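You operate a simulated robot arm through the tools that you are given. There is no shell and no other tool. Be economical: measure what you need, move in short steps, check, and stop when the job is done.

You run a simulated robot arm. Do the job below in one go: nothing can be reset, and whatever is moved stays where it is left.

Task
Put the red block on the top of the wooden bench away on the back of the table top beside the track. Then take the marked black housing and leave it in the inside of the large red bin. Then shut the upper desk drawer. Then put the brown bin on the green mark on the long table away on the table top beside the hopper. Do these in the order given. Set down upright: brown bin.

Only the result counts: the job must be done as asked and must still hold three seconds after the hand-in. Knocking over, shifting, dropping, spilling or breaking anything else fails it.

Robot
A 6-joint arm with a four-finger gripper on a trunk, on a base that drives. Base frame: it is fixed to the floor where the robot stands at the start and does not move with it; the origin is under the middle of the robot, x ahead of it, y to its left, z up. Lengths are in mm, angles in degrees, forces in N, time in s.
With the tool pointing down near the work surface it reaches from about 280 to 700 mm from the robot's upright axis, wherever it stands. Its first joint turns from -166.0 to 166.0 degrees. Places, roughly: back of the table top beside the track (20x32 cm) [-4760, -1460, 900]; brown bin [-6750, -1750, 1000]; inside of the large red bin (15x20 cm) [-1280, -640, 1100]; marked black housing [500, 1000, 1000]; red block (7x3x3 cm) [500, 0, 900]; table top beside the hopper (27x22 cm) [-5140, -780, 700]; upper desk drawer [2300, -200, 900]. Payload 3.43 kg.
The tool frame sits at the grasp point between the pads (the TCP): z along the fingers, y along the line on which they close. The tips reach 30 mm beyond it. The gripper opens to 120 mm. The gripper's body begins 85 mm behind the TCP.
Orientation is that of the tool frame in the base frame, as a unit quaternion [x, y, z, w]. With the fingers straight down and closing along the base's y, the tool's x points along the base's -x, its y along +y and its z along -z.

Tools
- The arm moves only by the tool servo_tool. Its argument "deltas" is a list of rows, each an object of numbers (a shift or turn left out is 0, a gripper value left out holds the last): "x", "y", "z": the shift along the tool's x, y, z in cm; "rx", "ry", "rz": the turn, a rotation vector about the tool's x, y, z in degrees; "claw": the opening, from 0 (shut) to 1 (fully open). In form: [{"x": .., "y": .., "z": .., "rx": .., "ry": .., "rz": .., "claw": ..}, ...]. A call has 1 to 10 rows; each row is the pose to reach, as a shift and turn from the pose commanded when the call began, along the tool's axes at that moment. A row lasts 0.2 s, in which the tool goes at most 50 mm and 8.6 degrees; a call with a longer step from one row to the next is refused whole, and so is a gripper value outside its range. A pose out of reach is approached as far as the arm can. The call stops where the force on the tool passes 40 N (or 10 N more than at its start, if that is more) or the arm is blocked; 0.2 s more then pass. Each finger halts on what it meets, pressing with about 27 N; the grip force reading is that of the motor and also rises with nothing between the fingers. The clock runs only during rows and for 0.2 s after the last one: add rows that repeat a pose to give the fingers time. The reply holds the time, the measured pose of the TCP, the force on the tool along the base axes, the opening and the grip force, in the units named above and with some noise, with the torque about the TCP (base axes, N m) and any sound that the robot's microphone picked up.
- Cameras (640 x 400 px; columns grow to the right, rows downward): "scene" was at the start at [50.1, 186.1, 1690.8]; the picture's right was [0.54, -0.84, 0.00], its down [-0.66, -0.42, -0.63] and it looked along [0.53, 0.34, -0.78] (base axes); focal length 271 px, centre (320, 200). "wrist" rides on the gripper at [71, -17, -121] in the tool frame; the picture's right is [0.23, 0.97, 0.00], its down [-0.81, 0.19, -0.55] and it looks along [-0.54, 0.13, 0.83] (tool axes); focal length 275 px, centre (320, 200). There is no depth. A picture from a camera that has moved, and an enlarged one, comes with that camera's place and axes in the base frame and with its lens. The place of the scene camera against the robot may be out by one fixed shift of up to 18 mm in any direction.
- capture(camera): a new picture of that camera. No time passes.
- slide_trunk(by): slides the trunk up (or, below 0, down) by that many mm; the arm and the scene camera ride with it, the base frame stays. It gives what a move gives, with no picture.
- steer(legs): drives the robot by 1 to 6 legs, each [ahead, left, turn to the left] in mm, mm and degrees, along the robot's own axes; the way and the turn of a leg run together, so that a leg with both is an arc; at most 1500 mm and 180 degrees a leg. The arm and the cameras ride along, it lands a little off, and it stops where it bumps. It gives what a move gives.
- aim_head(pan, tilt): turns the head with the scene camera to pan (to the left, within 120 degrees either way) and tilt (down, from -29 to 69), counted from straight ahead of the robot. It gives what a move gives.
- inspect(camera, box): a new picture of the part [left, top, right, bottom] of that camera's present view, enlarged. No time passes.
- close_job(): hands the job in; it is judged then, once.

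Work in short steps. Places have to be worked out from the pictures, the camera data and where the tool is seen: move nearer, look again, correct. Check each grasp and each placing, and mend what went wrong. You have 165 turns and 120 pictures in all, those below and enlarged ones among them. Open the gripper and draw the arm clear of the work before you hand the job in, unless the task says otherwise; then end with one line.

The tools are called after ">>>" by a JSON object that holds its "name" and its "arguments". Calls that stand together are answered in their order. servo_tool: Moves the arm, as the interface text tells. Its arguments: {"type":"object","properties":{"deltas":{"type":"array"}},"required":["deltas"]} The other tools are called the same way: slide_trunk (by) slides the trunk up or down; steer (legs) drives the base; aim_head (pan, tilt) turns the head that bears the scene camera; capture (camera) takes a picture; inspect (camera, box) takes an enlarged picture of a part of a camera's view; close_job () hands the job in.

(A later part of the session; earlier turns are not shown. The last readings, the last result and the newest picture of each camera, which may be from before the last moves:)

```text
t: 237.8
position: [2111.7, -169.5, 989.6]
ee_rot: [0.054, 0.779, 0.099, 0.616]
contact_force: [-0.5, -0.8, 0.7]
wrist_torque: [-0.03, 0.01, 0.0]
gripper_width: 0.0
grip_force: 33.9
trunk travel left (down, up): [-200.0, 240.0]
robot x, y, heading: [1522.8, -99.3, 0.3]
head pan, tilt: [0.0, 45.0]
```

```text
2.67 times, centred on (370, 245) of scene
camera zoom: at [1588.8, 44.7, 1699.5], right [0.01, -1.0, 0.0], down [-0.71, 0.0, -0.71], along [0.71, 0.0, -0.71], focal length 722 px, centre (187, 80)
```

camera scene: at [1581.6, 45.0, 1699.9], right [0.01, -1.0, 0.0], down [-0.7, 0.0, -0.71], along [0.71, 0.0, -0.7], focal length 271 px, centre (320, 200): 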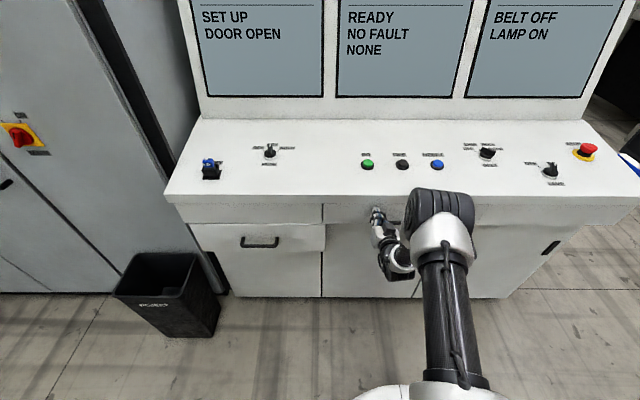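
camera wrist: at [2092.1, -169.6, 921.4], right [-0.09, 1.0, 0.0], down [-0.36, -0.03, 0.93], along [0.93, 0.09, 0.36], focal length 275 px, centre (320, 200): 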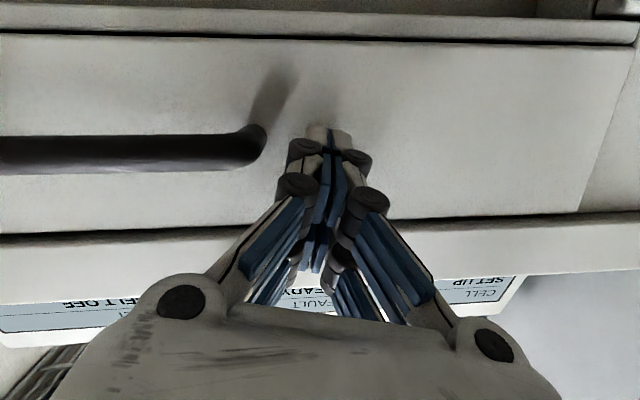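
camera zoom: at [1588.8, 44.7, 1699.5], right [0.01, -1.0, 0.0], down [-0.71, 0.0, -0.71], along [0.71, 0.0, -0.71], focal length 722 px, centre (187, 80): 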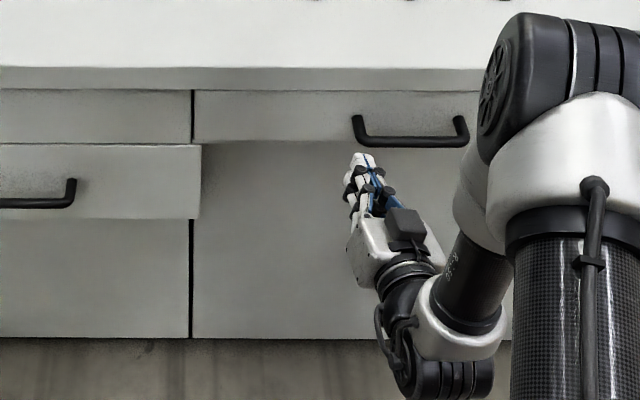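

The upper drawer is shut. I back the base off 200 mm and bring the arm back to its raised, tool-down travel pose.

>>> {"name": "steer", "arguments": {"legs": [[-200, 0, 0]]}}

>>> {"name": "servo_tool", "arguments": {"deltas": [{"x": -4.5}, {"x": -9, "rx": 1.2, "ry": 7.6, "rz": -0.7}, {"x": -13, "y": 1, "z": -1, "rx": 2.5, "ry": 15.3, "rz": -1.3}, {"x": -15, "y": 2, "z": -4, "rx": 3.7, "ry": 22.9, "rz": -2}, {"x": -16, "y": 3, "z": -7, "rx": 4.9, "ry": 30.5, "rz": -2.7}, {"x": -17, "y": 4, "z": -10, "rx": 6.1, "ry": 38.1, "rz": -3.4}, {"x": -17.7, "y": 5, "z": -13, "rx": 7.4, "ry": 45.8, "rz": -4}, {"x": -17.7, "y": 6, "z": -16, "rx": 8.6, "ry": 53.4, "rz": -4.7}, {"x": -17.7, "y": 8, "z": -19, "rx": 9.8, "ry": 61, "rz": -5.4}, {"x": -17.7, "y": 9, "z": -22, "rx": 11, "ry": 68.7, "rz": -6}]}}

```text
t: 239.4
position: [1913.7, -172.0, 989.1]
ee_rot: [0.053, 0.778, 0.099, 0.618]
contact_force: [-0.4, -0.5, -0.1]
wrist_torque: [-0.04, 0.06, -0.02]
gripper_width: 0.0
grip_force: 34.2
trunk travel left (down, up): [-200.0, 240.0]
robot x, y, heading: [1321.1, -99.1, 0.2]
head pan, tilt: [0.0, 45.0]
```

```text
t: 241.6
position: [1738.8, -139.9, 1227.2]
ee_rot: [0.007, 0.998, 0.011, 0.066]
contact_force: [-0.3, 0.4, 0.4]
wrist_torque: [0.04, 0.01, 0.02]
gripper_width: 0.0
grip_force: 33.5
trunk travel left (down, up): [-200.0, 240.0]
robot x, y, heading: [1327.3, -100.1, 0.2]
head pan, tilt: [0.0, 45.0]
```

Good. I finish levelling the tool and pull it in to 345 mm reach.

>>> {"name": "servo_tool", "arguments": {"deltas": [{"x": 2, "y": 1, "rx": 1.2, "ry": 7.6, "rz": 0.7}, {"x": 4.5, "y": 2.5, "rx": 1.2, "ry": 7.6, "rz": 0.7}, {"x": 6.5, "y": 3.5, "z": -1, "rx": 1.2, "ry": 7.6, "rz": 0.7}, {"x": 6.5, "y": 3.5, "z": -1, "rx": 1.2, "ry": 7.6, "rz": 0.7}]}}

```text
t: 242.6
position: [1671.0, -103.2, 1227.4]
ee_rot: [0.013, 1.0, 0.0, 0.0]
contact_force: [-0.4, 0.2, -0.5]
wrist_torque: [0.01, -0.01, -0.02]
gripper_width: 0.1
grip_force: 32.9
trunk travel left (down, up): [-200.0, 240.0]
robot x, y, heading: [1322.5, -102.5, 0.5]
head pan, tilt: [0.0, 45.0]
```

Now the return trip. First back to the mouth of the gap, checking the position before entering.

>>> {"name": "steer", "arguments": {"legs": [[-70, -1150, -0.5], [-250, -57, 0]]}}

```text
t: 249.8
position: [1344.5, -1284.5, 1227.6]
ee_rot: [0.02, 1.0, 0.001, 0.0]
contact_force: [-0.1, 0.2, 0.1]
wrist_torque: [0.01, -0.04, -0.01]
gripper_width: 0.1
grip_force: 33.7
trunk travel left (down, up): [-200.0, 240.0]
robot x, y, heading: [997.7, -1275.6, -0.6]
head pan, tilt: [0.0, 45.0]
```

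>>> {"name": "steer", "arguments": {"legs": [[-60, -36, 0.6], [-150, 0, 0]]}}

```text
t: 251.8
position: [1132.8, -1316.5, 1228.1]
ee_rot: [0.015, 1.0, 0.002, 0.001]
contact_force: [-0.4, 0.1, 0.1]
wrist_torque: [-0.02, -0.03, 0.0]
gripper_width: 0.0
grip_force: 33.4
trunk travel left (down, up): [-200.0, 240.0]
robot x, y, heading: [787.3, -1313.5, -0.2]
head pan, tilt: [0.0, 45.0]
```

Centred at y≈-1313, so I continue backing out.

>>> {"name": "steer", "arguments": {"legs": [[-250, 2, 0.2], [-290, 0, 0], [-620, -180, 0]]}}

```text
t: 258.5
position: [-35.1, -1494.2, 1226.8]
ee_rot: [0.007, 1.0, 0.001, 0.002]
contact_force: [0.0, -0.1, -0.2]
wrist_torque: [0.01, -0.03, -0.05]
gripper_width: 0.1
grip_force: 33.3
trunk travel left (down, up): [-200.0, 240.0]
robot x, y, heading: [-384.5, -1497.0, 0.7]
head pan, tilt: [0.0, 45.0]
```

I turn around and drive through the crate gap and along the aisle again.

>>> {"name": "steer", "arguments": {"legs": [[0, 0, 179.3], [400, 500, 0], [400, 690, 0], [420, 200, 0], [1400, 0, 0]]}}

```text
t: 282.1
position: [-3406.8, -2711.1, 1227.4]
ee_rot: [0.999, -0.041, -0.001, 0.001]
contact_force: [0.9, -0.5, 0.1]
wrist_torque: [0.01, 0.0, 0.0]
gripper_width: 0.2
grip_force: 33.4
trunk travel left (down, up): [-200.0, 240.0]
robot x, y, heading: [-3057.4, -2731.1, 176.8]
head pan, tilt: [0.0, 45.0]
```

Position (-3057, -2731). I correct the heading and continue past the column toward the long table.

>>> {"name": "steer", "arguments": {"legs": [[800, 0, 3.2], [300, -440, 0], [700, -200, 0], [900, 0, 0]]}}

>>> {"name": "aim_head", "arguments": {"pan": 0, "tilt": 30}}

>>> {"name": "capture", "arguments": {"camera": "scene"}}

```text
t: 296.9
position: [-6087.5, -2025.6, 1225.9]
ee_rot: [1.0, -0.027, -0.002, 0.002]
contact_force: [-0.1, 0.6, 0.3]
wrist_torque: [0.0, 0.01, -0.03]
gripper_width: 0.0
grip_force: 33.8
trunk travel left (down, up): [-200.0, 240.0]
robot x, y, heading: [-5739.9, -2037.2, 178.4]
head pan, tilt: [0.0, 45.0]
```

```text
t: 297.6
position: [-6085.0, -2026.7, 1227.7]
ee_rot: [1.0, -0.027, 0.0, 0.002]
contact_force: [-0.8, 0.2, -0.4]
wrist_torque: [-0.02, 0.01, 0.0]
gripper_width: 0.0
grip_force: 33.4
trunk travel left (down, up): [-200.0, 240.0]
robot x, y, heading: [-5737.3, -2036.9, 178.5]
head pan, tilt: [0.0, 30.0]
```

```text
52 pictures are left
camera scene: at [-5806.2, -2171.4, 1722.0], right [0.03, 1.0, 0.0], down [0.5, -0.01, -0.87], along [-0.87, 0.02, -0.5], focal length 271 px, centre (320, 200)
```

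scene: 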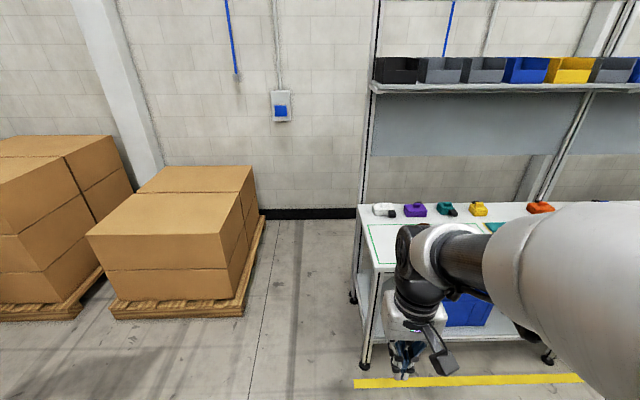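

The brown bin is behind the arm. I move right to line up at y≈-1725 and look again.

>>> {"name": "steer", "arguments": {"legs": [[170, -270, 1.5]]}}

>>> {"name": "aim_head", "arguments": {"pan": -10, "tilt": 35}}

>>> {"name": "capture", "arguments": {"camera": "scene"}}

>>> {"name": "capture", "arguments": {"camera": "wrist"}}

```text
t: 299.8
position: [-6252.6, -1760.1, 1226.1]
ee_rot: [1.0, -0.01, 0.0, 0.002]
contact_force: [0.3, 0.1, 0.6]
wrist_torque: [-0.01, -0.02, -0.02]
gripper_width: 0.4
grip_force: 33.6
trunk travel left (down, up): [-200.0, 240.0]
robot x, y, heading: [-5902.8, -1764.7, -179.5]
head pan, tilt: [0.0, 30.0]
```

```text
t: 300.5
position: [-6252.4, -1762.9, 1226.7]
ee_rot: [1.0, -0.009, -0.001, 0.002]
contact_force: [0.2, 0.4, -0.5]
wrist_torque: [-0.04, 0.02, -0.04]
gripper_width: 0.1
grip_force: 33.6
trunk travel left (down, up): [-200.0, 240.0]
robot x, y, heading: [-5903.7, -1763.0, -179.4]
head pan, tilt: [-10.0, 35.0]
```

```text
51 pictures are left
camera scene: at [-5963.5, -1881.3, 1714.3], right [0.16, 0.99, 0.0], down [0.57, -0.09, -0.82], along [-0.81, 0.13, -0.57], focal length 271 px, centre (320, 200)
```

scene: 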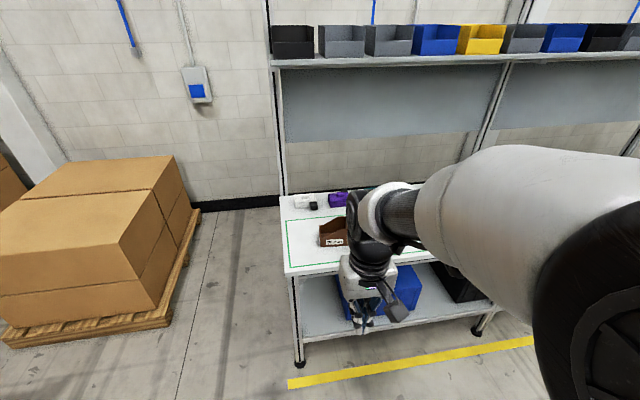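

```text
50 pictures are left
camera wrist: at [-6180.2, -1744.8, 1347.9], right [0.21, -0.98, 0.0], down [-0.81, -0.18, 0.55], along [-0.54, -0.12, -0.83], focal length 275 px, centre (320, 200)
```

wrist: 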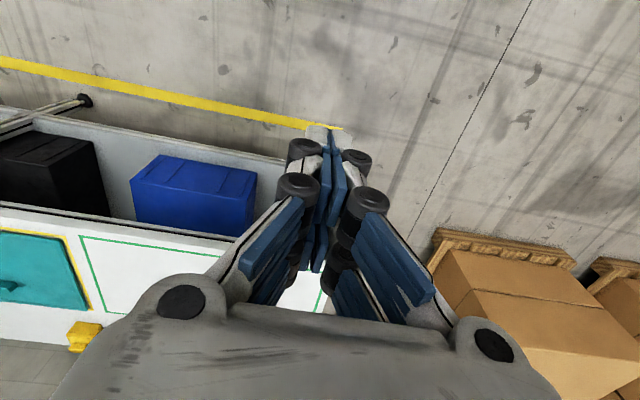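

The brown bin is near (-6795, -1690). I drive 290 mm closer, line up in y, and take a closer look.

>>> {"name": "steer", "arguments": {"legs": [[290, -65, -0.6]]}}

>>> {"name": "servo_tool", "arguments": {"deltas": [{"z": -2, "claw": 1}, {"z": -3, "x": -3, "claw": 1}, {"z": -3, "x": -6, "claw": 1}, {"z": -3, "x": -9, "claw": 1}, {"z": -3, "x": -12, "claw": 1}, {"z": -3, "x": -12, "claw": 1}, {"z": -3, "x": -12, "claw": 1}]}}

>>> {"name": "capture", "arguments": {"camera": "wrist"}}

>>> {"name": "inspect", "arguments": {"camera": "scene", "box": [240, 150, 480, 300]}}

```text
t: 302.6
position: [-6544.0, -1695.9, 1227.1]
ee_rot: [1.0, -0.015, 0.001, 0.002]
contact_force: [-0.9, -1.2, 0.1]
wrist_torque: [0.03, -0.07, 0.0]
gripper_width: 0.0
grip_force: 33.9
trunk travel left (down, up): [-200.0, 240.0]
robot x, y, heading: [-6197.0, -1700.6, -180.1]
head pan, tilt: [-10.0, 35.0]
```

```text
t: 304.2
position: [-6662.2, -1693.4, 1257.2]
ee_rot: [1.0, -0.015, -0.001, 0.002]
contact_force: [-0.4, -0.1, -0.1]
wrist_torque: [-0.02, -0.04, -0.02]
gripper_width: 117.9
grip_force: 0.0
trunk travel left (down, up): [-200.0, 240.0]
robot x, y, heading: [-6191.0, -1701.5, -180.1]
head pan, tilt: [-10.0, 35.0]
```

```text
49 pictures are left
camera wrist: at [-6590.2, -1678.1, 1378.3], right [0.2, -0.98, 0.0], down [-0.82, -0.17, 0.55], along [-0.54, -0.11, -0.83], focal length 275 px, centre (320, 200)
```

wrist: 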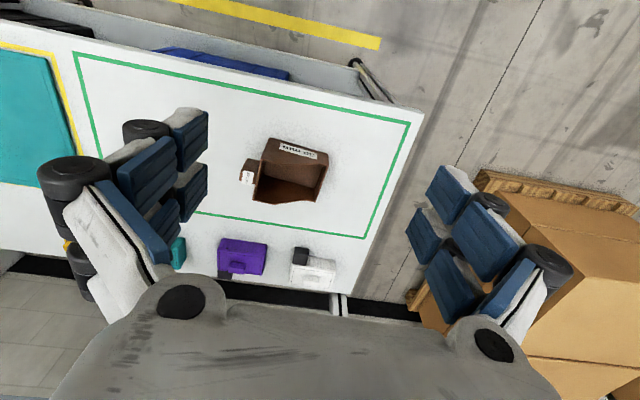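

```text
2.67 times, centred on (360, 225) of scene
camera zoom: at [-6256.1, -1818.9, 1714.3], right [0.17, 0.98, 0.0], down [0.57, -0.1, -0.82], along [-0.81, 0.14, -0.57], focal length 722 px, centre (213, 133)
```

zoom: 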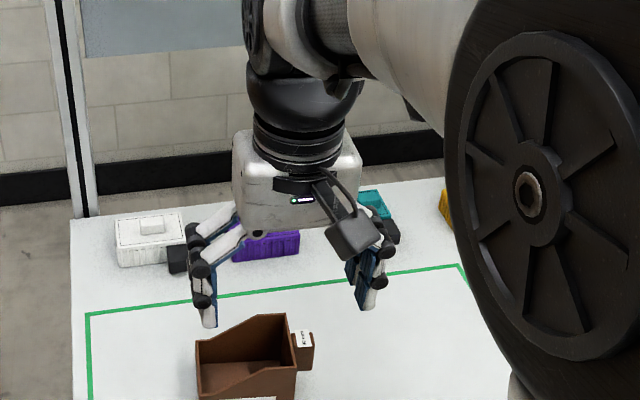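

Let me enlarge the bin in the wrist view to plan the grasp.

>>> {"name": "inspect", "arguments": {"camera": "wrist", "box": [216, 115, 376, 215]}}

>>> {"name": "inspect", "arguments": {"camera": "scene", "box": [288, 250, 384, 310]}}

```text
4.00 times, centred on (296, 165) of wrist
camera zoom: at [-6590.2, -1678.1, 1378.3], right [0.2, -0.98, 0.0], down [-0.82, -0.17, 0.55], along [-0.54, -0.11, -0.83], focal length 1101 px, centre (416, 340)
```

zoom: 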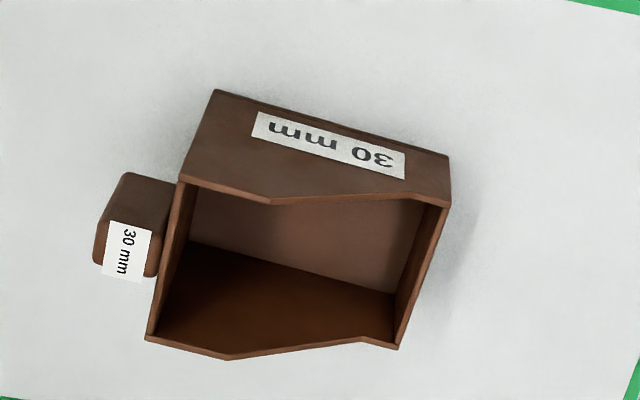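

```text
6.67 times, centred on (336, 280) of scene
camera zoom: at [-6256.1, -1818.9, 1714.3], right [0.17, 0.98, 0.0], down [0.57, -0.1, -0.82], along [-0.81, 0.14, -0.57], focal length 1805 px, centre (213, -333)
```

zoom: 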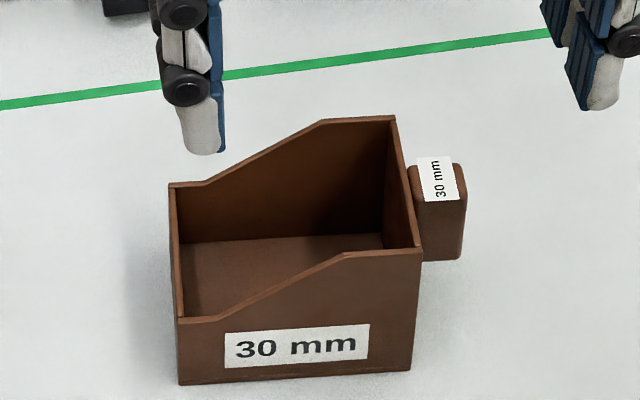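

The bin is empty and light, about 76 mm deep in x, with a tag block on its +y side. I'll turn the wrist 91° to close along x across it, and move above its centre, about (-6828, -1676).

>>> {"name": "servo_tool", "arguments": {"deltas": [{"rz": 8.5, "x": -1.5}, {"rz": 17, "x": -3}, {"rz": 25.5, "x": -4.5}, {"rz": 34, "x": -6}, {"rz": 42.5, "x": -7.5}, {"rz": 51, "x": -9}, {"rz": 59.5, "x": -10.5}, {"rz": 68, "x": -12}, {"rz": 76.5, "x": -13.5, "y": -1}, {"rz": 85, "x": -15.5, "y": -1.5}]}}

>>> {"name": "servo_tool", "arguments": {"deltas": [{"rz": 6, "z": 3}, {"rz": 6, "z": 6}, {"rz": 6, "z": 8}, {"rz": 6, "z": 8}]}}

>>> {"name": "capture", "arguments": {"camera": "wrist"}}

```text
t: 306.4
position: [-6819.8, -1673.6, 1257.3]
ee_rot: [0.726, -0.687, 0.001, 0.002]
contact_force: [0.1, -0.3, 0.1]
wrist_torque: [0.02, -0.05, 0.0]
gripper_width: 120.0
grip_force: 0.1
trunk travel left (down, up): [-200.0, 240.0]
robot x, y, heading: [-6193.0, -1697.3, -180.2]
head pan, tilt: [-10.0, 35.0]
```

```text
t: 307.4
position: [-6817.8, -1672.6, 1177.3]
ee_rot: [-0.691, 0.723, 0.0, -0.002]
contact_force: [-0.6, 0.0, -0.2]
wrist_torque: [0.02, -0.01, 0.01]
gripper_width: 119.9
grip_force: 0.1
trunk travel left (down, up): [-200.0, 240.0]
robot x, y, heading: [-6195.1, -1701.9, -180.2]
head pan, tilt: [-10.0, 35.0]
```

```text
45 pictures are left
camera wrist: at [-6803.6, -1743.6, 1298.4], right [-0.98, -0.18, 0.0], down [-0.15, 0.82, 0.55], along [-0.1, 0.54, -0.83], focal length 275 px, centre (320, 200)
```

wrist: 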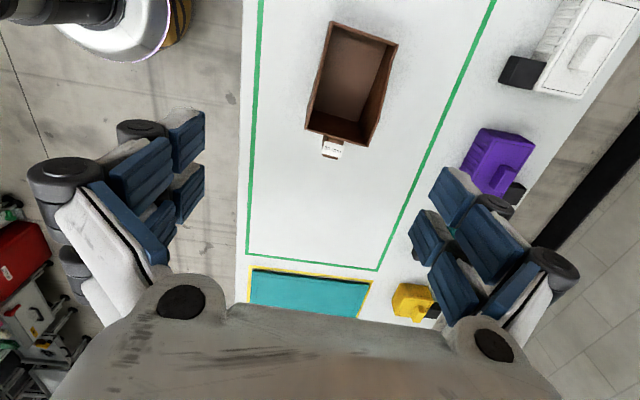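

Triangulation gives rim z≈940 and a bin footprint of x -6901..-6815, y -1740..-1615 (about 88 mm deep). I shift 40 mm outward and descend to check.

>>> {"name": "servo_tool", "arguments": {"deltas": [{"y": 2, "x": 0.4}, {"y": 4, "x": 0.7}, {"y": 4, "x": 0.7, "z": 4}, {"y": 4, "x": 0.7, "z": 8}, {"y": 4, "x": 0.7, "z": 12}, {"y": 4, "x": 0.7, "z": 15}, {"y": 4, "x": 0.7, "z": 15}]}}

>>> {"name": "capture", "arguments": {"camera": "wrist"}}

>>> {"name": "inspect", "arguments": {"camera": "scene", "box": [240, 180, 480, 330]}}

```text
t: 309.0
position: [-6858.4, -1679.6, 1029.7]
ee_rot: [-0.69, 0.723, 0.0, -0.002]
contact_force: [-0.2, 0.0, -0.7]
wrist_torque: [0.01, -0.01, 0.03]
gripper_width: 120.1
grip_force: 0.0
trunk travel left (down, up): [-200.0, 240.0]
robot x, y, heading: [-6194.9, -1698.2, -179.8]
head pan, tilt: [-10.0, 35.0]
```

```text
44 pictures are left
camera wrist: at [-6844.2, -1751.2, 1149.9], right [-0.98, -0.18, 0.0], down [-0.15, 0.82, 0.55], along [-0.1, 0.54, -0.83], focal length 275 px, centre (320, 200)
```

wrist: 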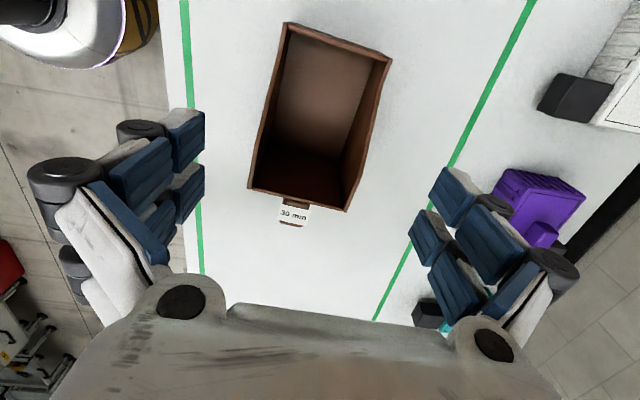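

```text
2.67 times, centred on (360, 255) of scene
camera zoom: at [-6255.4, -1818.9, 1714.4], right [0.17, 0.98, 0.0], down [0.56, -0.1, -0.82], along [-0.81, 0.14, -0.57], focal length 722 px, centre (213, 53)
```

zoom: 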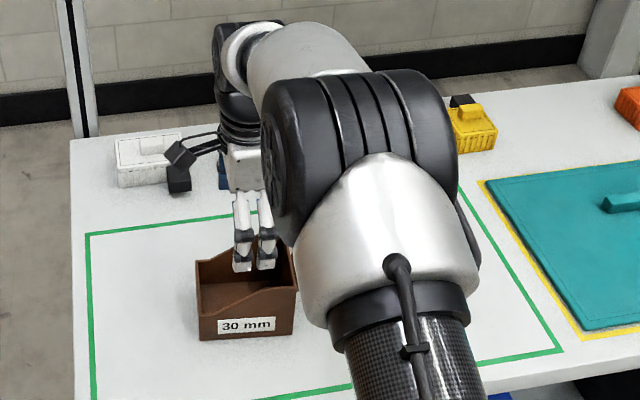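

Centred within a few millimetres; I add 2.5° of yaw, descend to TCP z≈916, and check before closing.

>>> {"name": "servo_tool", "arguments": {"deltas": [{"rz": 2.5, "z": 3}, {"rz": 2.5, "z": 6}, {"rz": 2.5, "z": 9}, {"rz": 2.5, "z": 10.5}, {"rz": 2.5, "z": 11.4}, {"rz": 2.5, "z": 11.4}]}}

>>> {"name": "capture", "arguments": {"camera": "wrist"}}

>>> {"name": "inspect", "arguments": {"camera": "scene", "box": [288, 230, 384, 320]}}

```text
t: 310.4
position: [-6858.7, -1679.5, 912.2]
ee_rot: [-0.675, 0.738, 0.0, -0.003]
contact_force: [0.3, -0.2, 0.6]
wrist_torque: [0.01, 0.02, -0.01]
gripper_width: 120.0
grip_force: 0.0
trunk travel left (down, up): [-200.0, 240.0]
robot x, y, heading: [-6198.1, -1700.6, -179.9]
head pan, tilt: [-10.0, 35.0]
```

```text
42 pictures are left
camera wrist: at [-6847.3, -1750.5, 1034.7], right [-0.99, -0.14, 0.0], down [-0.12, 0.83, 0.55], along [-0.08, 0.54, -0.83], focal length 275 px, centre (320, 200)
```

wrist: 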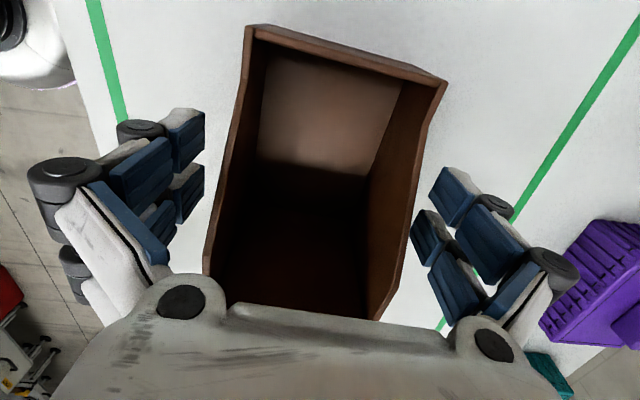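

```text
4.44 times, centred on (336, 275) of scene
camera zoom: at [-6255.6, -1818.9, 1714.3], right [0.17, 0.98, 0.0], down [0.56, -0.1, -0.82], along [-0.81, 0.14, -0.57], focal length 1203 px, centre (249, -133)
```

zoom: 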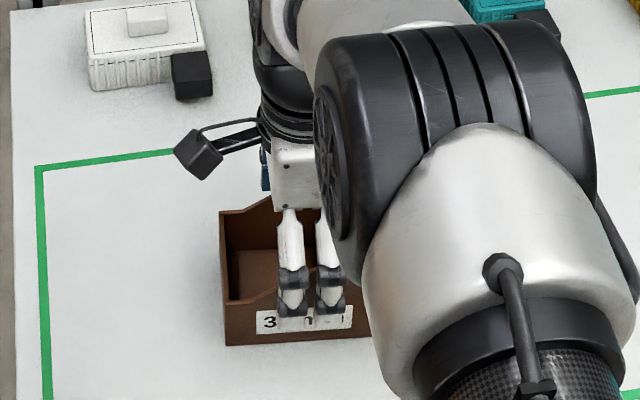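

Both fingers straddle the bin's walls, so I close the gripper and lift a little to test.

>>> {"name": "servo_tool", "arguments": {"deltas": [{"claw": 0}, {"claw": 0}, {"claw": 0}, {"claw": 0}, {"claw": 0}]}}

>>> {"name": "servo_tool", "arguments": {"deltas": [{"z": -2}, {"z": -5}, {"z": -5}]}}

>>> {"name": "capture", "arguments": {"camera": "wrist"}}

>>> {"name": "inspect", "arguments": {"camera": "scene", "box": [288, 220, 384, 310]}}

```text
t: 311.6
position: [-6857.7, -1679.1, 913.7]
ee_rot: [-0.674, 0.738, -0.001, -0.002]
contact_force: [0.0, 0.2, 2.5]
wrist_torque: [0.01, -0.18, -0.07]
gripper_width: 89.8
grip_force: 26.7
trunk travel left (down, up): [-200.0, 240.0]
robot x, y, heading: [-6196.6, -1700.0, -179.8]
head pan, tilt: [-10.0, 35.0]
```

```text
t: 312.4
position: [-6858.4, -1679.6, 963.7]
ee_rot: [-0.674, 0.738, -0.001, -0.001]
contact_force: [0.2, 0.1, -2.0]
wrist_torque: [-0.02, 0.02, 0.02]
gripper_width: 89.5
grip_force: 27.2
trunk travel left (down, up): [-200.0, 240.0]
robot x, y, heading: [-6200.4, -1697.8, -180.1]
head pan, tilt: [-10.0, 35.0]
```

```text
40 pictures are left
camera wrist: at [-6847.3, -1749.7, 1084.8], right [-0.99, -0.14, 0.0], down [-0.12, 0.83, 0.55], along [-0.08, 0.54, -0.83], focal length 275 px, centre (320, 200)
```

wrist: 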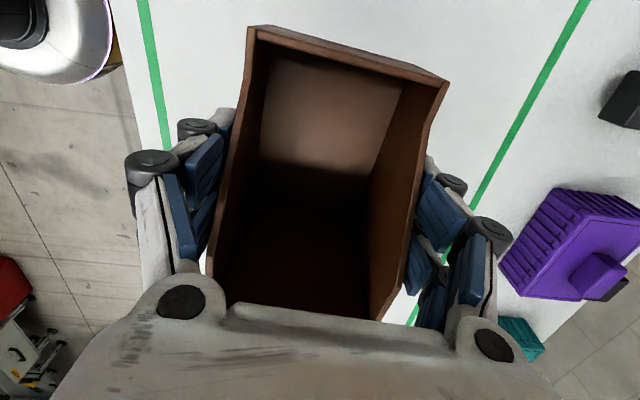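

```text
4.44 times, centred on (336, 265) of scene
camera zoom: at [-6256.1, -1819.0, 1714.2], right [0.17, 0.98, 0.0], down [0.57, -0.1, -0.82], along [-0.81, 0.14, -0.57], focal length 1203 px, centre (249, -89)
```

zoom: 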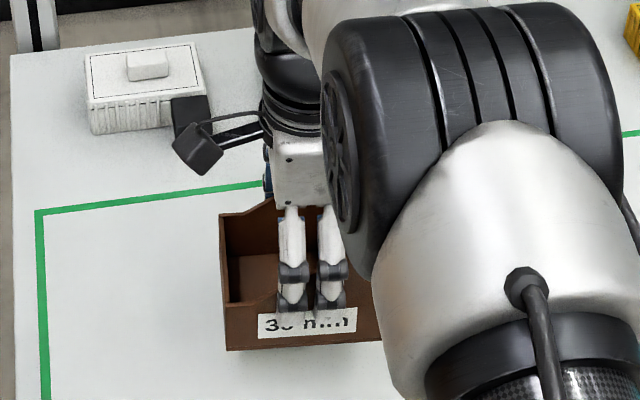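

The bin is held level. I raise it and retract to the travel pose.

>>> {"name": "servo_tool", "arguments": {"deltas": [{"z": -4}, {"z": -8}, {"z": -12}, {"z": -16}, {"z": -20}, {"z": -24}, {"z": -27}, {"z": -27}]}}

>>> {"name": "servo_tool", "arguments": {"deltas": [{"y": -3.5, "x": -0.3}, {"y": -7, "x": -0.6}, {"y": -11, "x": -1}, {"y": -15, "x": -1.4}, {"y": -19, "x": -1.8}, {"y": -23, "x": -2.1}, {"y": -27, "x": -2.5}, {"y": -30, "x": -2.8}, {"y": -30, "x": -2.8}]}}

>>> {"name": "aim_head", "arguments": {"pan": -120, "tilt": 30}}

>>> {"name": "capture", "arguments": {"camera": "scene"}}

```text
t: 314.2
position: [-6857.4, -1679.4, 1234.2]
ee_rot: [-0.674, 0.739, -0.001, 0.0]
contact_force: [0.2, -0.5, -1.1]
wrist_torque: [-0.04, 0.01, 0.0]
gripper_width: 89.6
grip_force: 27.2
trunk travel left (down, up): [-200.0, 240.0]
robot x, y, heading: [-6196.9, -1703.2, -180.2]
head pan, tilt: [-10.0, 35.0]
```

```text
t: 316.2
position: [-6557.3, -1677.4, 1231.8]
ee_rot: [-0.674, 0.739, 0.0, -0.002]
contact_force: [-1.0, 0.1, -1.8]
wrist_torque: [-0.02, 0.02, -0.01]
gripper_width: 89.7
grip_force: 27.0
trunk travel left (down, up): [-200.0, 240.0]
robot x, y, heading: [-6197.0, -1703.1, -180.0]
head pan, tilt: [-10.0, 35.0]
```

```text
t: 318.0
position: [-6555.9, -1676.7, 1232.4]
ee_rot: [-0.674, 0.739, 0.0, -0.002]
contact_force: [0.6, -0.8, -1.8]
wrist_torque: [-0.02, 0.01, -0.01]
gripper_width: 89.7
grip_force: 27.6
trunk travel left (down, up): [-200.0, 240.0]
robot x, y, heading: [-6195.5, -1702.6, -179.9]
head pan, tilt: [-120.0, 30.0]
```

```text
38 pictures are left
camera scene: at [-6123.9, -1755.8, 1722.1], right [0.87, -0.5, 0.0], down [-0.25, -0.43, -0.87], along [0.43, 0.75, -0.5], focal length 271 px, centre (320, 200)
```

scene: 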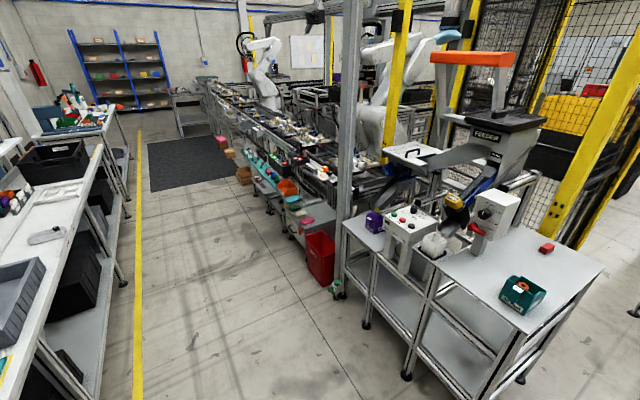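

This view shows the hopper (FEEDER) table. I'll zoom in on the target surface.

>>> {"name": "inspect", "arguments": {"camera": "scene", "box": [320, 170, 480, 270]}}

```text
4.00 times, centred on (400, 220) of scene
camera zoom: at [-6123.9, -1755.8, 1722.1], right [0.87, -0.5, 0.0], down [-0.25, -0.43, -0.87], along [0.43, 0.75, -0.5], focal length 1083 px, centre (0, 120)
```

zoom: 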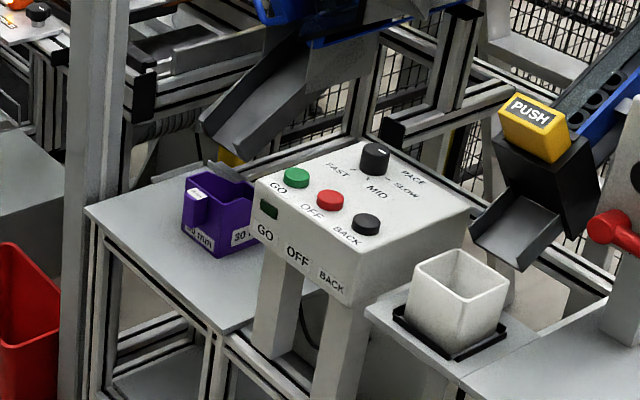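

The target surface (z≈700) runs about x -5275..-5005, y -890..-670, with a purple bin in its rear part. I'll back off, turn to face +x, and move to y≈-830 in front of it for a closer look.

>>> {"name": "steer", "arguments": {"legs": [[-340, 0, 0], [0, 0, -180], [0, 860, 0]]}}

>>> {"name": "aim_head", "arguments": {"pan": 0, "tilt": 45}}

>>> {"name": "capture", "arguments": {"camera": "scene"}}

```text
t: 331.8
position: [-5511.9, -849.7, 1231.2]
ee_rot: [0.732, 0.682, 0.002, -0.001]
contact_force: [0.0, 0.5, -1.6]
wrist_torque: [0.03, -0.02, 0.04]
gripper_width: 89.7
grip_force: 27.4
trunk travel left (down, up): [-200.0, 240.0]
robot x, y, heading: [-5872.4, -833.7, 1.0]
head pan, tilt: [-120.0, 30.0]
```

```text
t: 333.8
position: [-5511.4, -851.3, 1232.9]
ee_rot: [0.732, 0.682, 0.002, -0.001]
contact_force: [-1.0, -0.8, -1.0]
wrist_torque: [0.01, -0.04, 0.01]
gripper_width: 89.7
grip_force: 27.2
trunk travel left (down, up): [-200.0, 240.0]
robot x, y, heading: [-5870.6, -833.6, 0.9]
head pan, tilt: [0.0, 45.0]
```

```text
36 pictures are left
camera scene: at [-5807.5, -687.9, 1699.5], right [0.02, -1.0, 0.0], down [-0.71, -0.01, -0.71], along [0.71, 0.01, -0.71], focal length 271 px, centre (320, 200)
```

scene: 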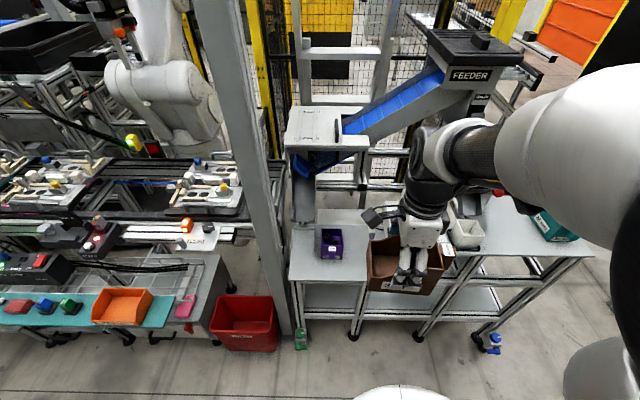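

I need to see the region hidden behind the carried bin; checking the wrist view.

>>> {"name": "capture", "arguments": {"camera": "wrist"}}

>>> {"name": "steer", "arguments": {"legs": [[0, -330, -0.9]]}}

>>> {"name": "aim_head", "arguments": {"pan": 20, "tilt": 45}}

>>> {"name": "inspect", "arguments": {"camera": "scene", "box": [180, 130, 420, 280]}}

```text
35 pictures are left
camera wrist: at [-5522.7, -777.8, 1353.4], right [0.99, 0.16, 0.0], down [0.13, -0.82, 0.55], along [0.09, -0.54, -0.83], focal length 275 px, centre (320, 200)
```

wrist: 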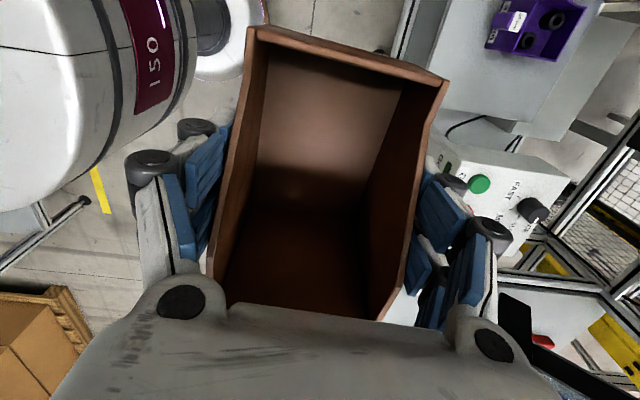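

```text
t: 335.9
position: [-5509.4, -1183.9, 1231.6]
ee_rot: [0.74, 0.673, 0.002, 0.0]
contact_force: [-0.2, -0.1, -2.0]
wrist_torque: [0.06, 0.02, 0.01]
gripper_width: 89.6
grip_force: 26.7
trunk travel left (down, up): [-200.0, 240.0]
robot x, y, heading: [-5870.7, -1161.0, -0.1]
head pan, tilt: [0.0, 45.0]
```

```text
t: 336.8
position: [-5508.5, -1184.3, 1231.6]
ee_rot: [0.739, 0.674, 0.002, -0.001]
contact_force: [0.2, 0.3, -1.2]
wrist_torque: [0.05, -0.01, 0.02]
gripper_width: 90.0
grip_force: 27.3
trunk travel left (down, up): [-200.0, 240.0]
robot x, y, heading: [-5869.0, -1159.2, -0.2]
head pan, tilt: [20.0, 45.0]
```

```text
2.67 times, centred on (300, 205) of scene
camera zoom: at [-5806.6, -987.4, 1699.5], right [0.34, -0.94, 0.0], down [-0.67, -0.24, -0.71], along [0.67, 0.24, -0.71], focal length 722 px, centre (373, 187)
```

zoom: 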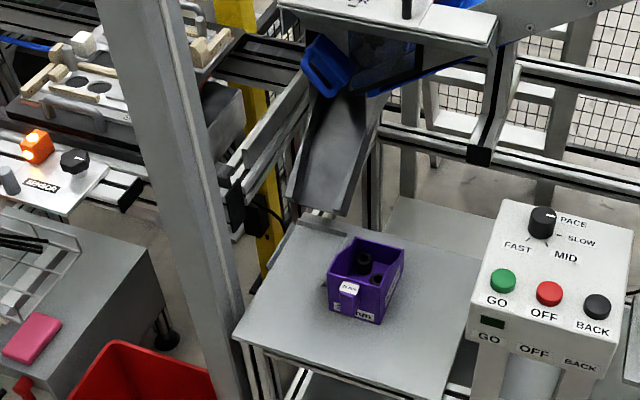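

The clear strip for the bin is between the purple bin (y≥-775) and the control box (y≤-930), at x≈-5260..-5110. I'll turn the wrist 95° so the bin's long side lies along x, then move to y≈-830 and lower the trunk.

>>> {"name": "servo_tool", "arguments": {"deltas": [{"rz": -8.5}, {"rz": -17}, {"rz": -25.5}, {"rz": -34}, {"rz": -42.5}, {"rz": -51}, {"rz": -59.5}, {"rz": -68}, {"rz": -76.5}, {"rz": -85}]}}

>>> {"name": "servo_tool", "arguments": {"deltas": [{"rz": -5}, {"rz": -10}, {"rz": -10}]}}

>>> {"name": "steer", "arguments": {"legs": [[0, 330, 0.2], [105, 0, 0]]}}

>>> {"name": "capture", "arguments": {"camera": "wrist"}}

```text
t: 338.9
position: [-5508.5, -1183.1, 1231.9]
ee_rot: [0.089, 0.996, 0.003, 0.0]
contact_force: [1.1, 0.1, -2.1]
wrist_torque: [-0.02, 0.03, 0.04]
gripper_width: 89.5
grip_force: 26.9
trunk travel left (down, up): [-200.0, 240.0]
robot x, y, heading: [-5868.6, -1159.8, 0.3]
head pan, tilt: [20.0, 45.0]
```

```text
t: 339.8
position: [-5508.7, -1185.0, 1231.3]
ee_rot: [0.001, 1.0, 0.002, 0.001]
contact_force: [0.1, -0.3, -1.7]
wrist_torque: [0.01, 0.04, -0.02]
gripper_width: 89.9
grip_force: 26.9
trunk travel left (down, up): [-200.0, 240.0]
robot x, y, heading: [-5870.6, -1158.7, -0.2]
head pan, tilt: [20.0, 45.0]
```

```text
t: 342.7
position: [-5403.4, -854.7, 1230.7]
ee_rot: [-0.001, 1.0, 0.002, 0.0]
contact_force: [0.7, 0.3, -1.6]
wrist_torque: [0.02, 0.09, 0.0]
gripper_width: 89.6
grip_force: 26.8
trunk travel left (down, up): [-200.0, 240.0]
robot x, y, heading: [-5768.9, -833.0, 0.0]
head pan, tilt: [20.0, 45.0]
```

```text
33 pictures are left
camera wrist: at [-5474.5, -871.1, 1351.9], right [-0.23, 0.97, 0.0], down [0.81, 0.19, 0.55], along [0.54, 0.13, -0.83], focal length 275 px, centre (320, 200)
```

wrist: 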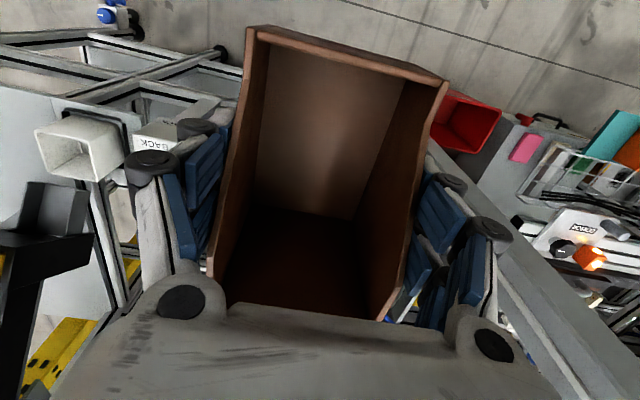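

I extend over the strip to x≈-5205, y≈-832 at this height and look with both cameras.

>>> {"name": "servo_tool", "arguments": {"deltas": [{"x": -4, "y": 1}, {"x": -8, "y": 2.2}, {"x": -12, "y": 2.2}, {"x": -16, "y": 2.2}, {"x": -20, "y": 2.2}, {"x": -20, "y": 2.2}]}}

>>> {"name": "slide_trunk", "arguments": {"by": -190}}

>>> {"name": "aim_head", "arguments": {"pan": 0, "tilt": 45}}

>>> {"name": "inspect", "arguments": {"camera": "scene", "box": [260, 100, 500, 250]}}

>>> {"name": "capture", "arguments": {"camera": "wrist"}}

```text
t: 344.1
position: [-5203.7, -832.2, 1232.3]
ee_rot: [-0.001, 1.0, 0.002, 0.0]
contact_force: [-0.1, 0.3, -1.7]
wrist_torque: [0.01, -0.01, -0.02]
gripper_width: 89.8
grip_force: 26.9
trunk travel left (down, up): [-200.0, 240.0]
robot x, y, heading: [-5766.2, -833.0, 0.2]
head pan, tilt: [20.0, 45.0]
```

```text
t: 346.2
position: [-5204.0, -831.2, 1042.2]
ee_rot: [-0.001, 1.0, 0.003, 0.001]
contact_force: [-0.1, -0.3, -1.4]
wrist_torque: [-0.01, 0.03, 0.0]
gripper_width: 89.8
grip_force: 27.5
trunk travel left (down, up): [-10.0, 430.0]
robot x, y, heading: [-5762.6, -837.1, 0.4]
head pan, tilt: [20.0, 45.0]
```

```text
t: 347.0
position: [-5203.8, -831.6, 1042.4]
ee_rot: [-0.001, 1.0, 0.002, 0.001]
contact_force: [-0.4, -0.3, -1.1]
wrist_torque: [0.02, 0.06, -0.02]
gripper_width: 89.5
grip_force: 26.8
trunk travel left (down, up): [-10.0, 430.0]
robot x, y, heading: [-5767.6, -831.4, 0.1]
head pan, tilt: [0.0, 45.0]
```

```text
2.67 times, centred on (380, 175) of scene
camera zoom: at [-5698.4, -687.4, 1509.5], right [0.0, -1.0, 0.0], down [-0.71, 0.0, -0.71], along [0.71, 0.0, -0.71], focal length 722 px, centre (160, 267)
```

zoom: 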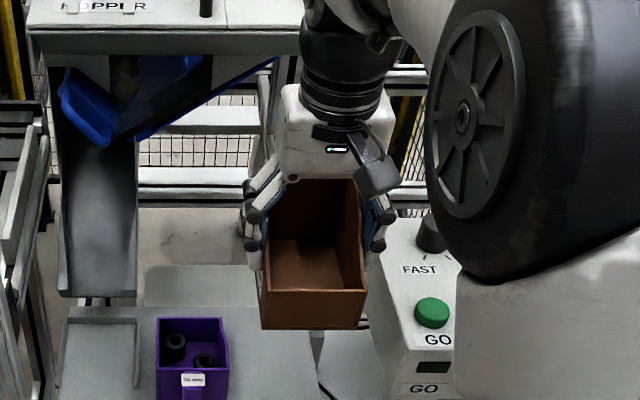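

```text
31 pictures are left
camera wrist: at [-5274.8, -848.2, 1162.7], right [-0.23, 0.97, 0.0], down [0.81, 0.19, 0.55], along [0.54, 0.13, -0.83], focal length 275 px, centre (320, 200)
```

wrist: 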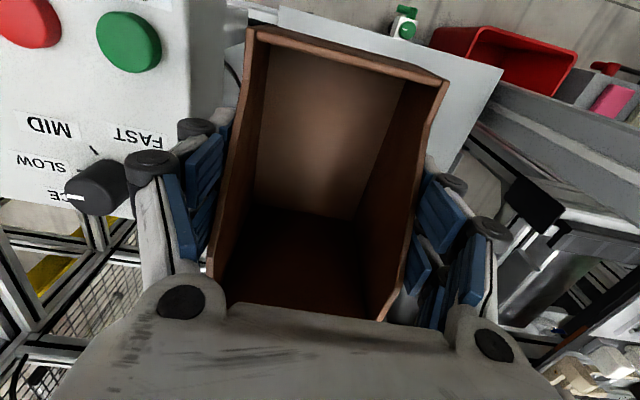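

Current pose leaves roughly 7–10 mm to the purple bin and 10–15 mm to the control box. I'll descend in steps, shifting 6 mm toward the front, checking clearances as I go.

>>> {"name": "servo_tool", "arguments": {"deltas": [{"x": 0.6, "z": 2}, {"x": 0.6, "z": 4}, {"x": 0.6, "z": 6}, {"x": 0.6, "z": 8}, {"x": 0.6, "z": 8}]}}

>>> {"name": "inspect", "arguments": {"camera": "scene", "box": [290, 130, 450, 250]}}

>>> {"name": "capture", "arguments": {"camera": "wrist"}}

```text
t: 348.2
position: [-5211.3, -830.1, 959.7]
ee_rot: [-0.001, 1.0, 0.002, 0.0]
contact_force: [1.2, 0.4, -0.7]
wrist_torque: [0.0, 0.02, 0.0]
gripper_width: 89.7
grip_force: 26.6
trunk travel left (down, up): [-10.0, 430.0]
robot x, y, heading: [-5765.2, -835.4, 0.5]
head pan, tilt: [0.0, 45.0]
```

```text
3.33 times, centred on (370, 190) of scene
camera zoom: at [-5698.4, -687.5, 1509.5], right [0.0, -1.0, 0.0], down [-0.71, 0.0, -0.71], along [0.71, 0.0, -0.71], focal length 902 px, centre (153, 233)
```

zoom: 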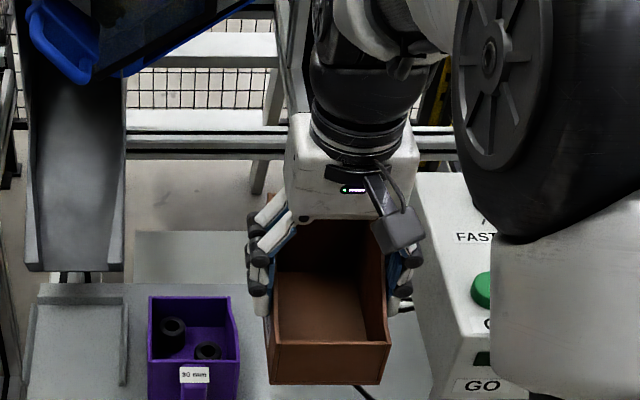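

```text
29 pictures are left
camera wrist: at [-5282.1, -847.1, 1080.3], right [-0.23, 0.97, 0.0], down [0.81, 0.19, 0.55], along [0.54, 0.13, -0.83], focal length 275 px, centre (320, 200)
```

wrist: 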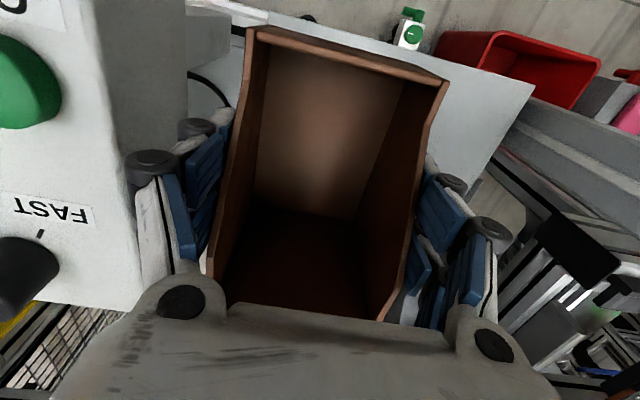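

Panel's left face triangulates to y≈-920 with top z≈972, which leaves about 20 mm beside the knuckles. Continuing down to z≈850.

>>> {"name": "servo_tool", "arguments": {"deltas": [{"z": 2}, {"z": 4}, {"z": 6}, {"z": 8}, {"z": 10}, {"z": 11}, {"z": 11}]}}

>>> {"name": "inspect", "arguments": {"camera": "scene", "box": [290, 150, 450, 270]}}

>>> {"name": "capture", "arguments": {"camera": "wrist"}}

```text
t: 349.8
position: [-5209.1, -830.8, 851.7]
ee_rot: [-0.001, 1.0, 0.002, 0.001]
contact_force: [0.7, -0.4, -1.6]
wrist_torque: [0.0, -0.01, 0.02]
gripper_width: 90.0
grip_force: 26.8
trunk travel left (down, up): [-10.0, 430.0]
robot x, y, heading: [-5766.6, -830.2, 0.4]
head pan, tilt: [0.0, 45.0]
```

```text
3.33 times, centred on (370, 210) of scene
camera zoom: at [-5698.4, -687.5, 1509.5], right [0.0, -1.0, 0.0], down [-0.71, 0.0, -0.71], along [0.71, 0.0, -0.71], focal length 902 px, centre (153, 167)
```

zoom: 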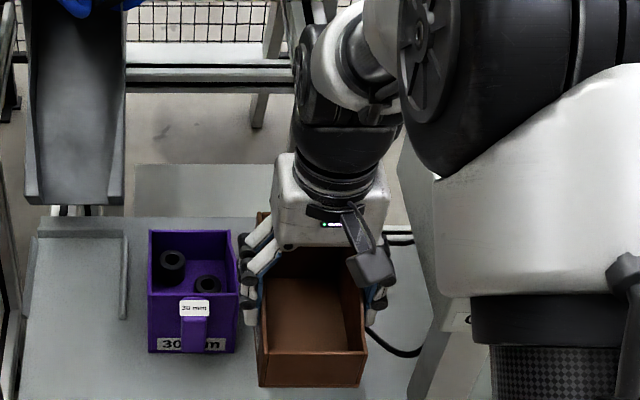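

```text
27 pictures are left
camera wrist: at [-5280.8, -847.4, 972.4], right [-0.23, 0.97, 0.0], down [0.81, 0.19, 0.55], along [0.54, 0.13, -0.83], focal length 275 px, centre (320, 200)
```

wrist: 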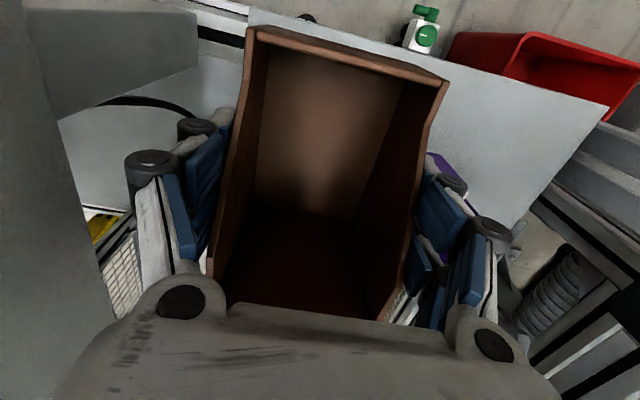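

Clearances hold. I descend to ~785 and then slow to contact.

>>> {"name": "servo_tool", "arguments": {"deltas": [{"z": 2}, {"z": 4}, {"z": 6}, {"z": 6.6}, {"z": 6.6}]}}

>>> {"name": "inspect", "arguments": {"camera": "scene", "box": [290, 170, 450, 290]}}

```text
t: 351.0
position: [-5210.8, -830.0, 786.1]
ee_rot: [0.0, 1.0, 0.001, 0.001]
contact_force: [-0.3, 0.2, -1.0]
wrist_torque: [0.0, 0.04, 0.01]
gripper_width: 89.6
grip_force: 27.3
trunk travel left (down, up): [-10.0, 430.0]
robot x, y, heading: [-5763.9, -833.8, 0.0]
head pan, tilt: [0.0, 45.0]
```

```text
3.33 times, centred on (370, 230) of scene
camera zoom: at [-5698.4, -687.5, 1509.5], right [0.0, -1.0, 0.0], down [-0.71, 0.0, -0.71], along [0.71, 0.0, -0.71], focal length 902 px, centre (153, 100)
```

zoom: 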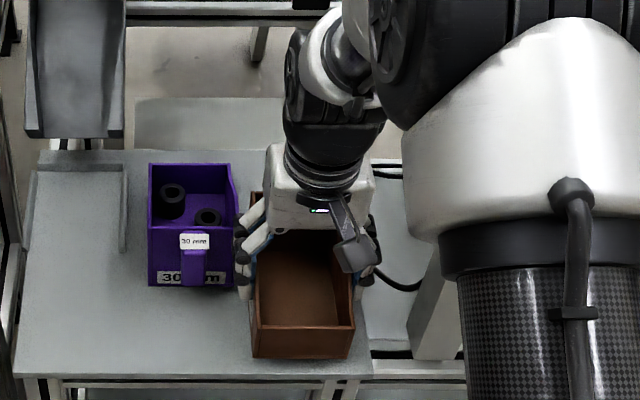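

The bin's front is right at the table's front edge, so I move it 9 mm inward (+x) and lower gently.

>>> {"name": "servo_tool", "arguments": {"deltas": [{"x": -0.5}, {"x": -0.9, "z": 0.5}, {"x": -0.9, "z": 1.2}, {"x": -0.9, "z": 1.8}, {"x": -0.9, "z": 2.1}, {"x": -0.9, "z": 2.4}, {"x": -0.9, "z": 2.7}, {"x": -0.9, "z": 3}]}}

>>> {"name": "inspect", "arguments": {"camera": "scene", "box": [290, 170, 450, 290]}}

```text
t: 352.8
position: [-5199.5, -829.4, 757.2]
ee_rot: [-0.001, 1.0, 0.002, 0.003]
contact_force: [-0.1, 2.1, 20.3]
wrist_torque: [0.07, 0.02, 0.08]
gripper_width: 89.9
grip_force: 27.5
trunk travel left (down, up): [-10.0, 430.0]
robot x, y, heading: [-5767.5, -832.1, 0.1]
head pan, tilt: [0.0, 45.0]
```

```text
3.33 times, centred on (370, 230) of scene
camera zoom: at [-5700.3, -687.3, 1509.6], right [0.0, -1.0, 0.0], down [-0.71, 0.0, -0.71], along [0.71, 0.0, -0.71], focal length 902 px, centre (153, 100)
```

zoom: 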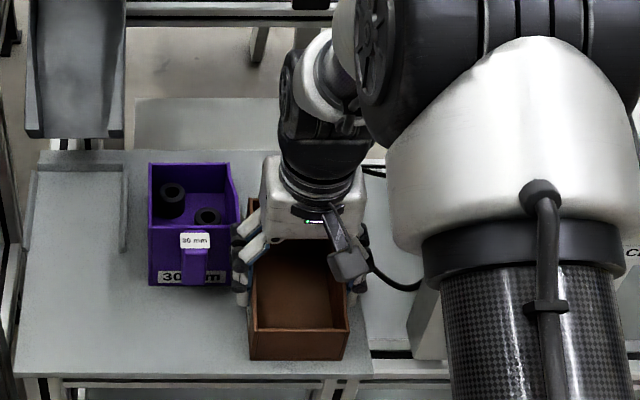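

Contact at TCP z≈757 with the bin standing on the table. I open just a little and rise slowly straight up.

>>> {"name": "servo_tool", "arguments": {"deltas": [{"claw": 0.8}, {"claw": 0.83}, {"claw": 0.83}, {"claw": 0.83}]}}

>>> {"name": "capture", "arguments": {"camera": "wrist"}}

```text
t: 353.8
position: [-5201.2, -829.8, 756.0]
ee_rot: [0.0, 1.0, 0.002, 0.0]
contact_force: [-0.8, -0.2, -0.1]
wrist_torque: [0.01, 0.01, 0.01]
gripper_width: 99.5
grip_force: 0.0
trunk travel left (down, up): [-10.0, 430.0]
robot x, y, heading: [-5762.8, -832.5, -0.1]
head pan, tilt: [0.0, 45.0]
```

```text
24 pictures are left
camera wrist: at [-5272.1, -847.0, 877.1], right [-0.23, 0.97, 0.0], down [0.81, 0.19, 0.55], along [0.54, 0.13, -0.83], focal length 275 px, centre (320, 200)
```

wrist: 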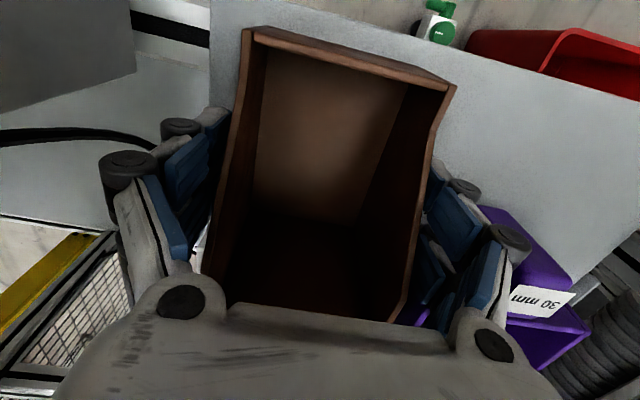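

Both fingers are free of the walls. Rising slowly.

>>> {"name": "servo_tool", "arguments": {"deltas": [{"z": -0.5}, {"z": -1.5}, {"z": -3}, {"z": -5}, {"z": -8}, {"z": -12}, {"z": -16}, {"z": -20}, {"z": -24}, {"z": -24}]}}

>>> {"name": "inspect", "arguments": {"camera": "scene", "box": [290, 170, 450, 290]}}

>>> {"name": "capture", "arguments": {"camera": "wrist"}}

```text
t: 356.0
position: [-5200.8, -831.4, 992.8]
ee_rot: [-0.001, 1.0, 0.001, 0.002]
contact_force: [0.6, -0.5, -0.5]
wrist_torque: [0.02, -0.01, 0.0]
gripper_width: 99.8
grip_force: 0.0
trunk travel left (down, up): [-10.0, 430.0]
robot x, y, heading: [-5765.5, -830.3, 0.2]
head pan, tilt: [0.0, 45.0]
```

```text
3.33 times, centred on (370, 230) of scene
camera zoom: at [-5698.5, -687.5, 1509.5], right [0.0, -1.0, 0.0], down [-0.71, 0.0, -0.71], along [0.71, 0.0, -0.71], focal length 902 px, centre (153, 100)
```

zoom: 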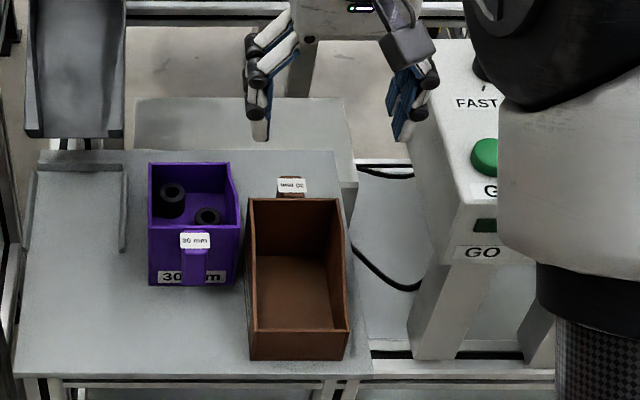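

```text
22 pictures are left
camera wrist: at [-5271.6, -848.4, 1114.7], right [-0.23, 0.97, 0.0], down [0.81, 0.19, 0.55], along [0.54, 0.13, -0.83], focal length 275 px, centre (320, 200)
```

wrist: 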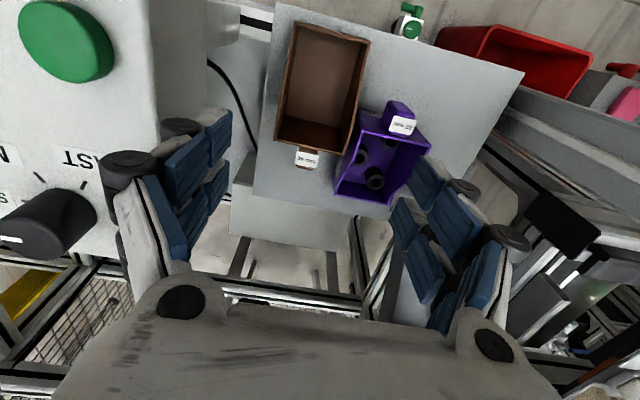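

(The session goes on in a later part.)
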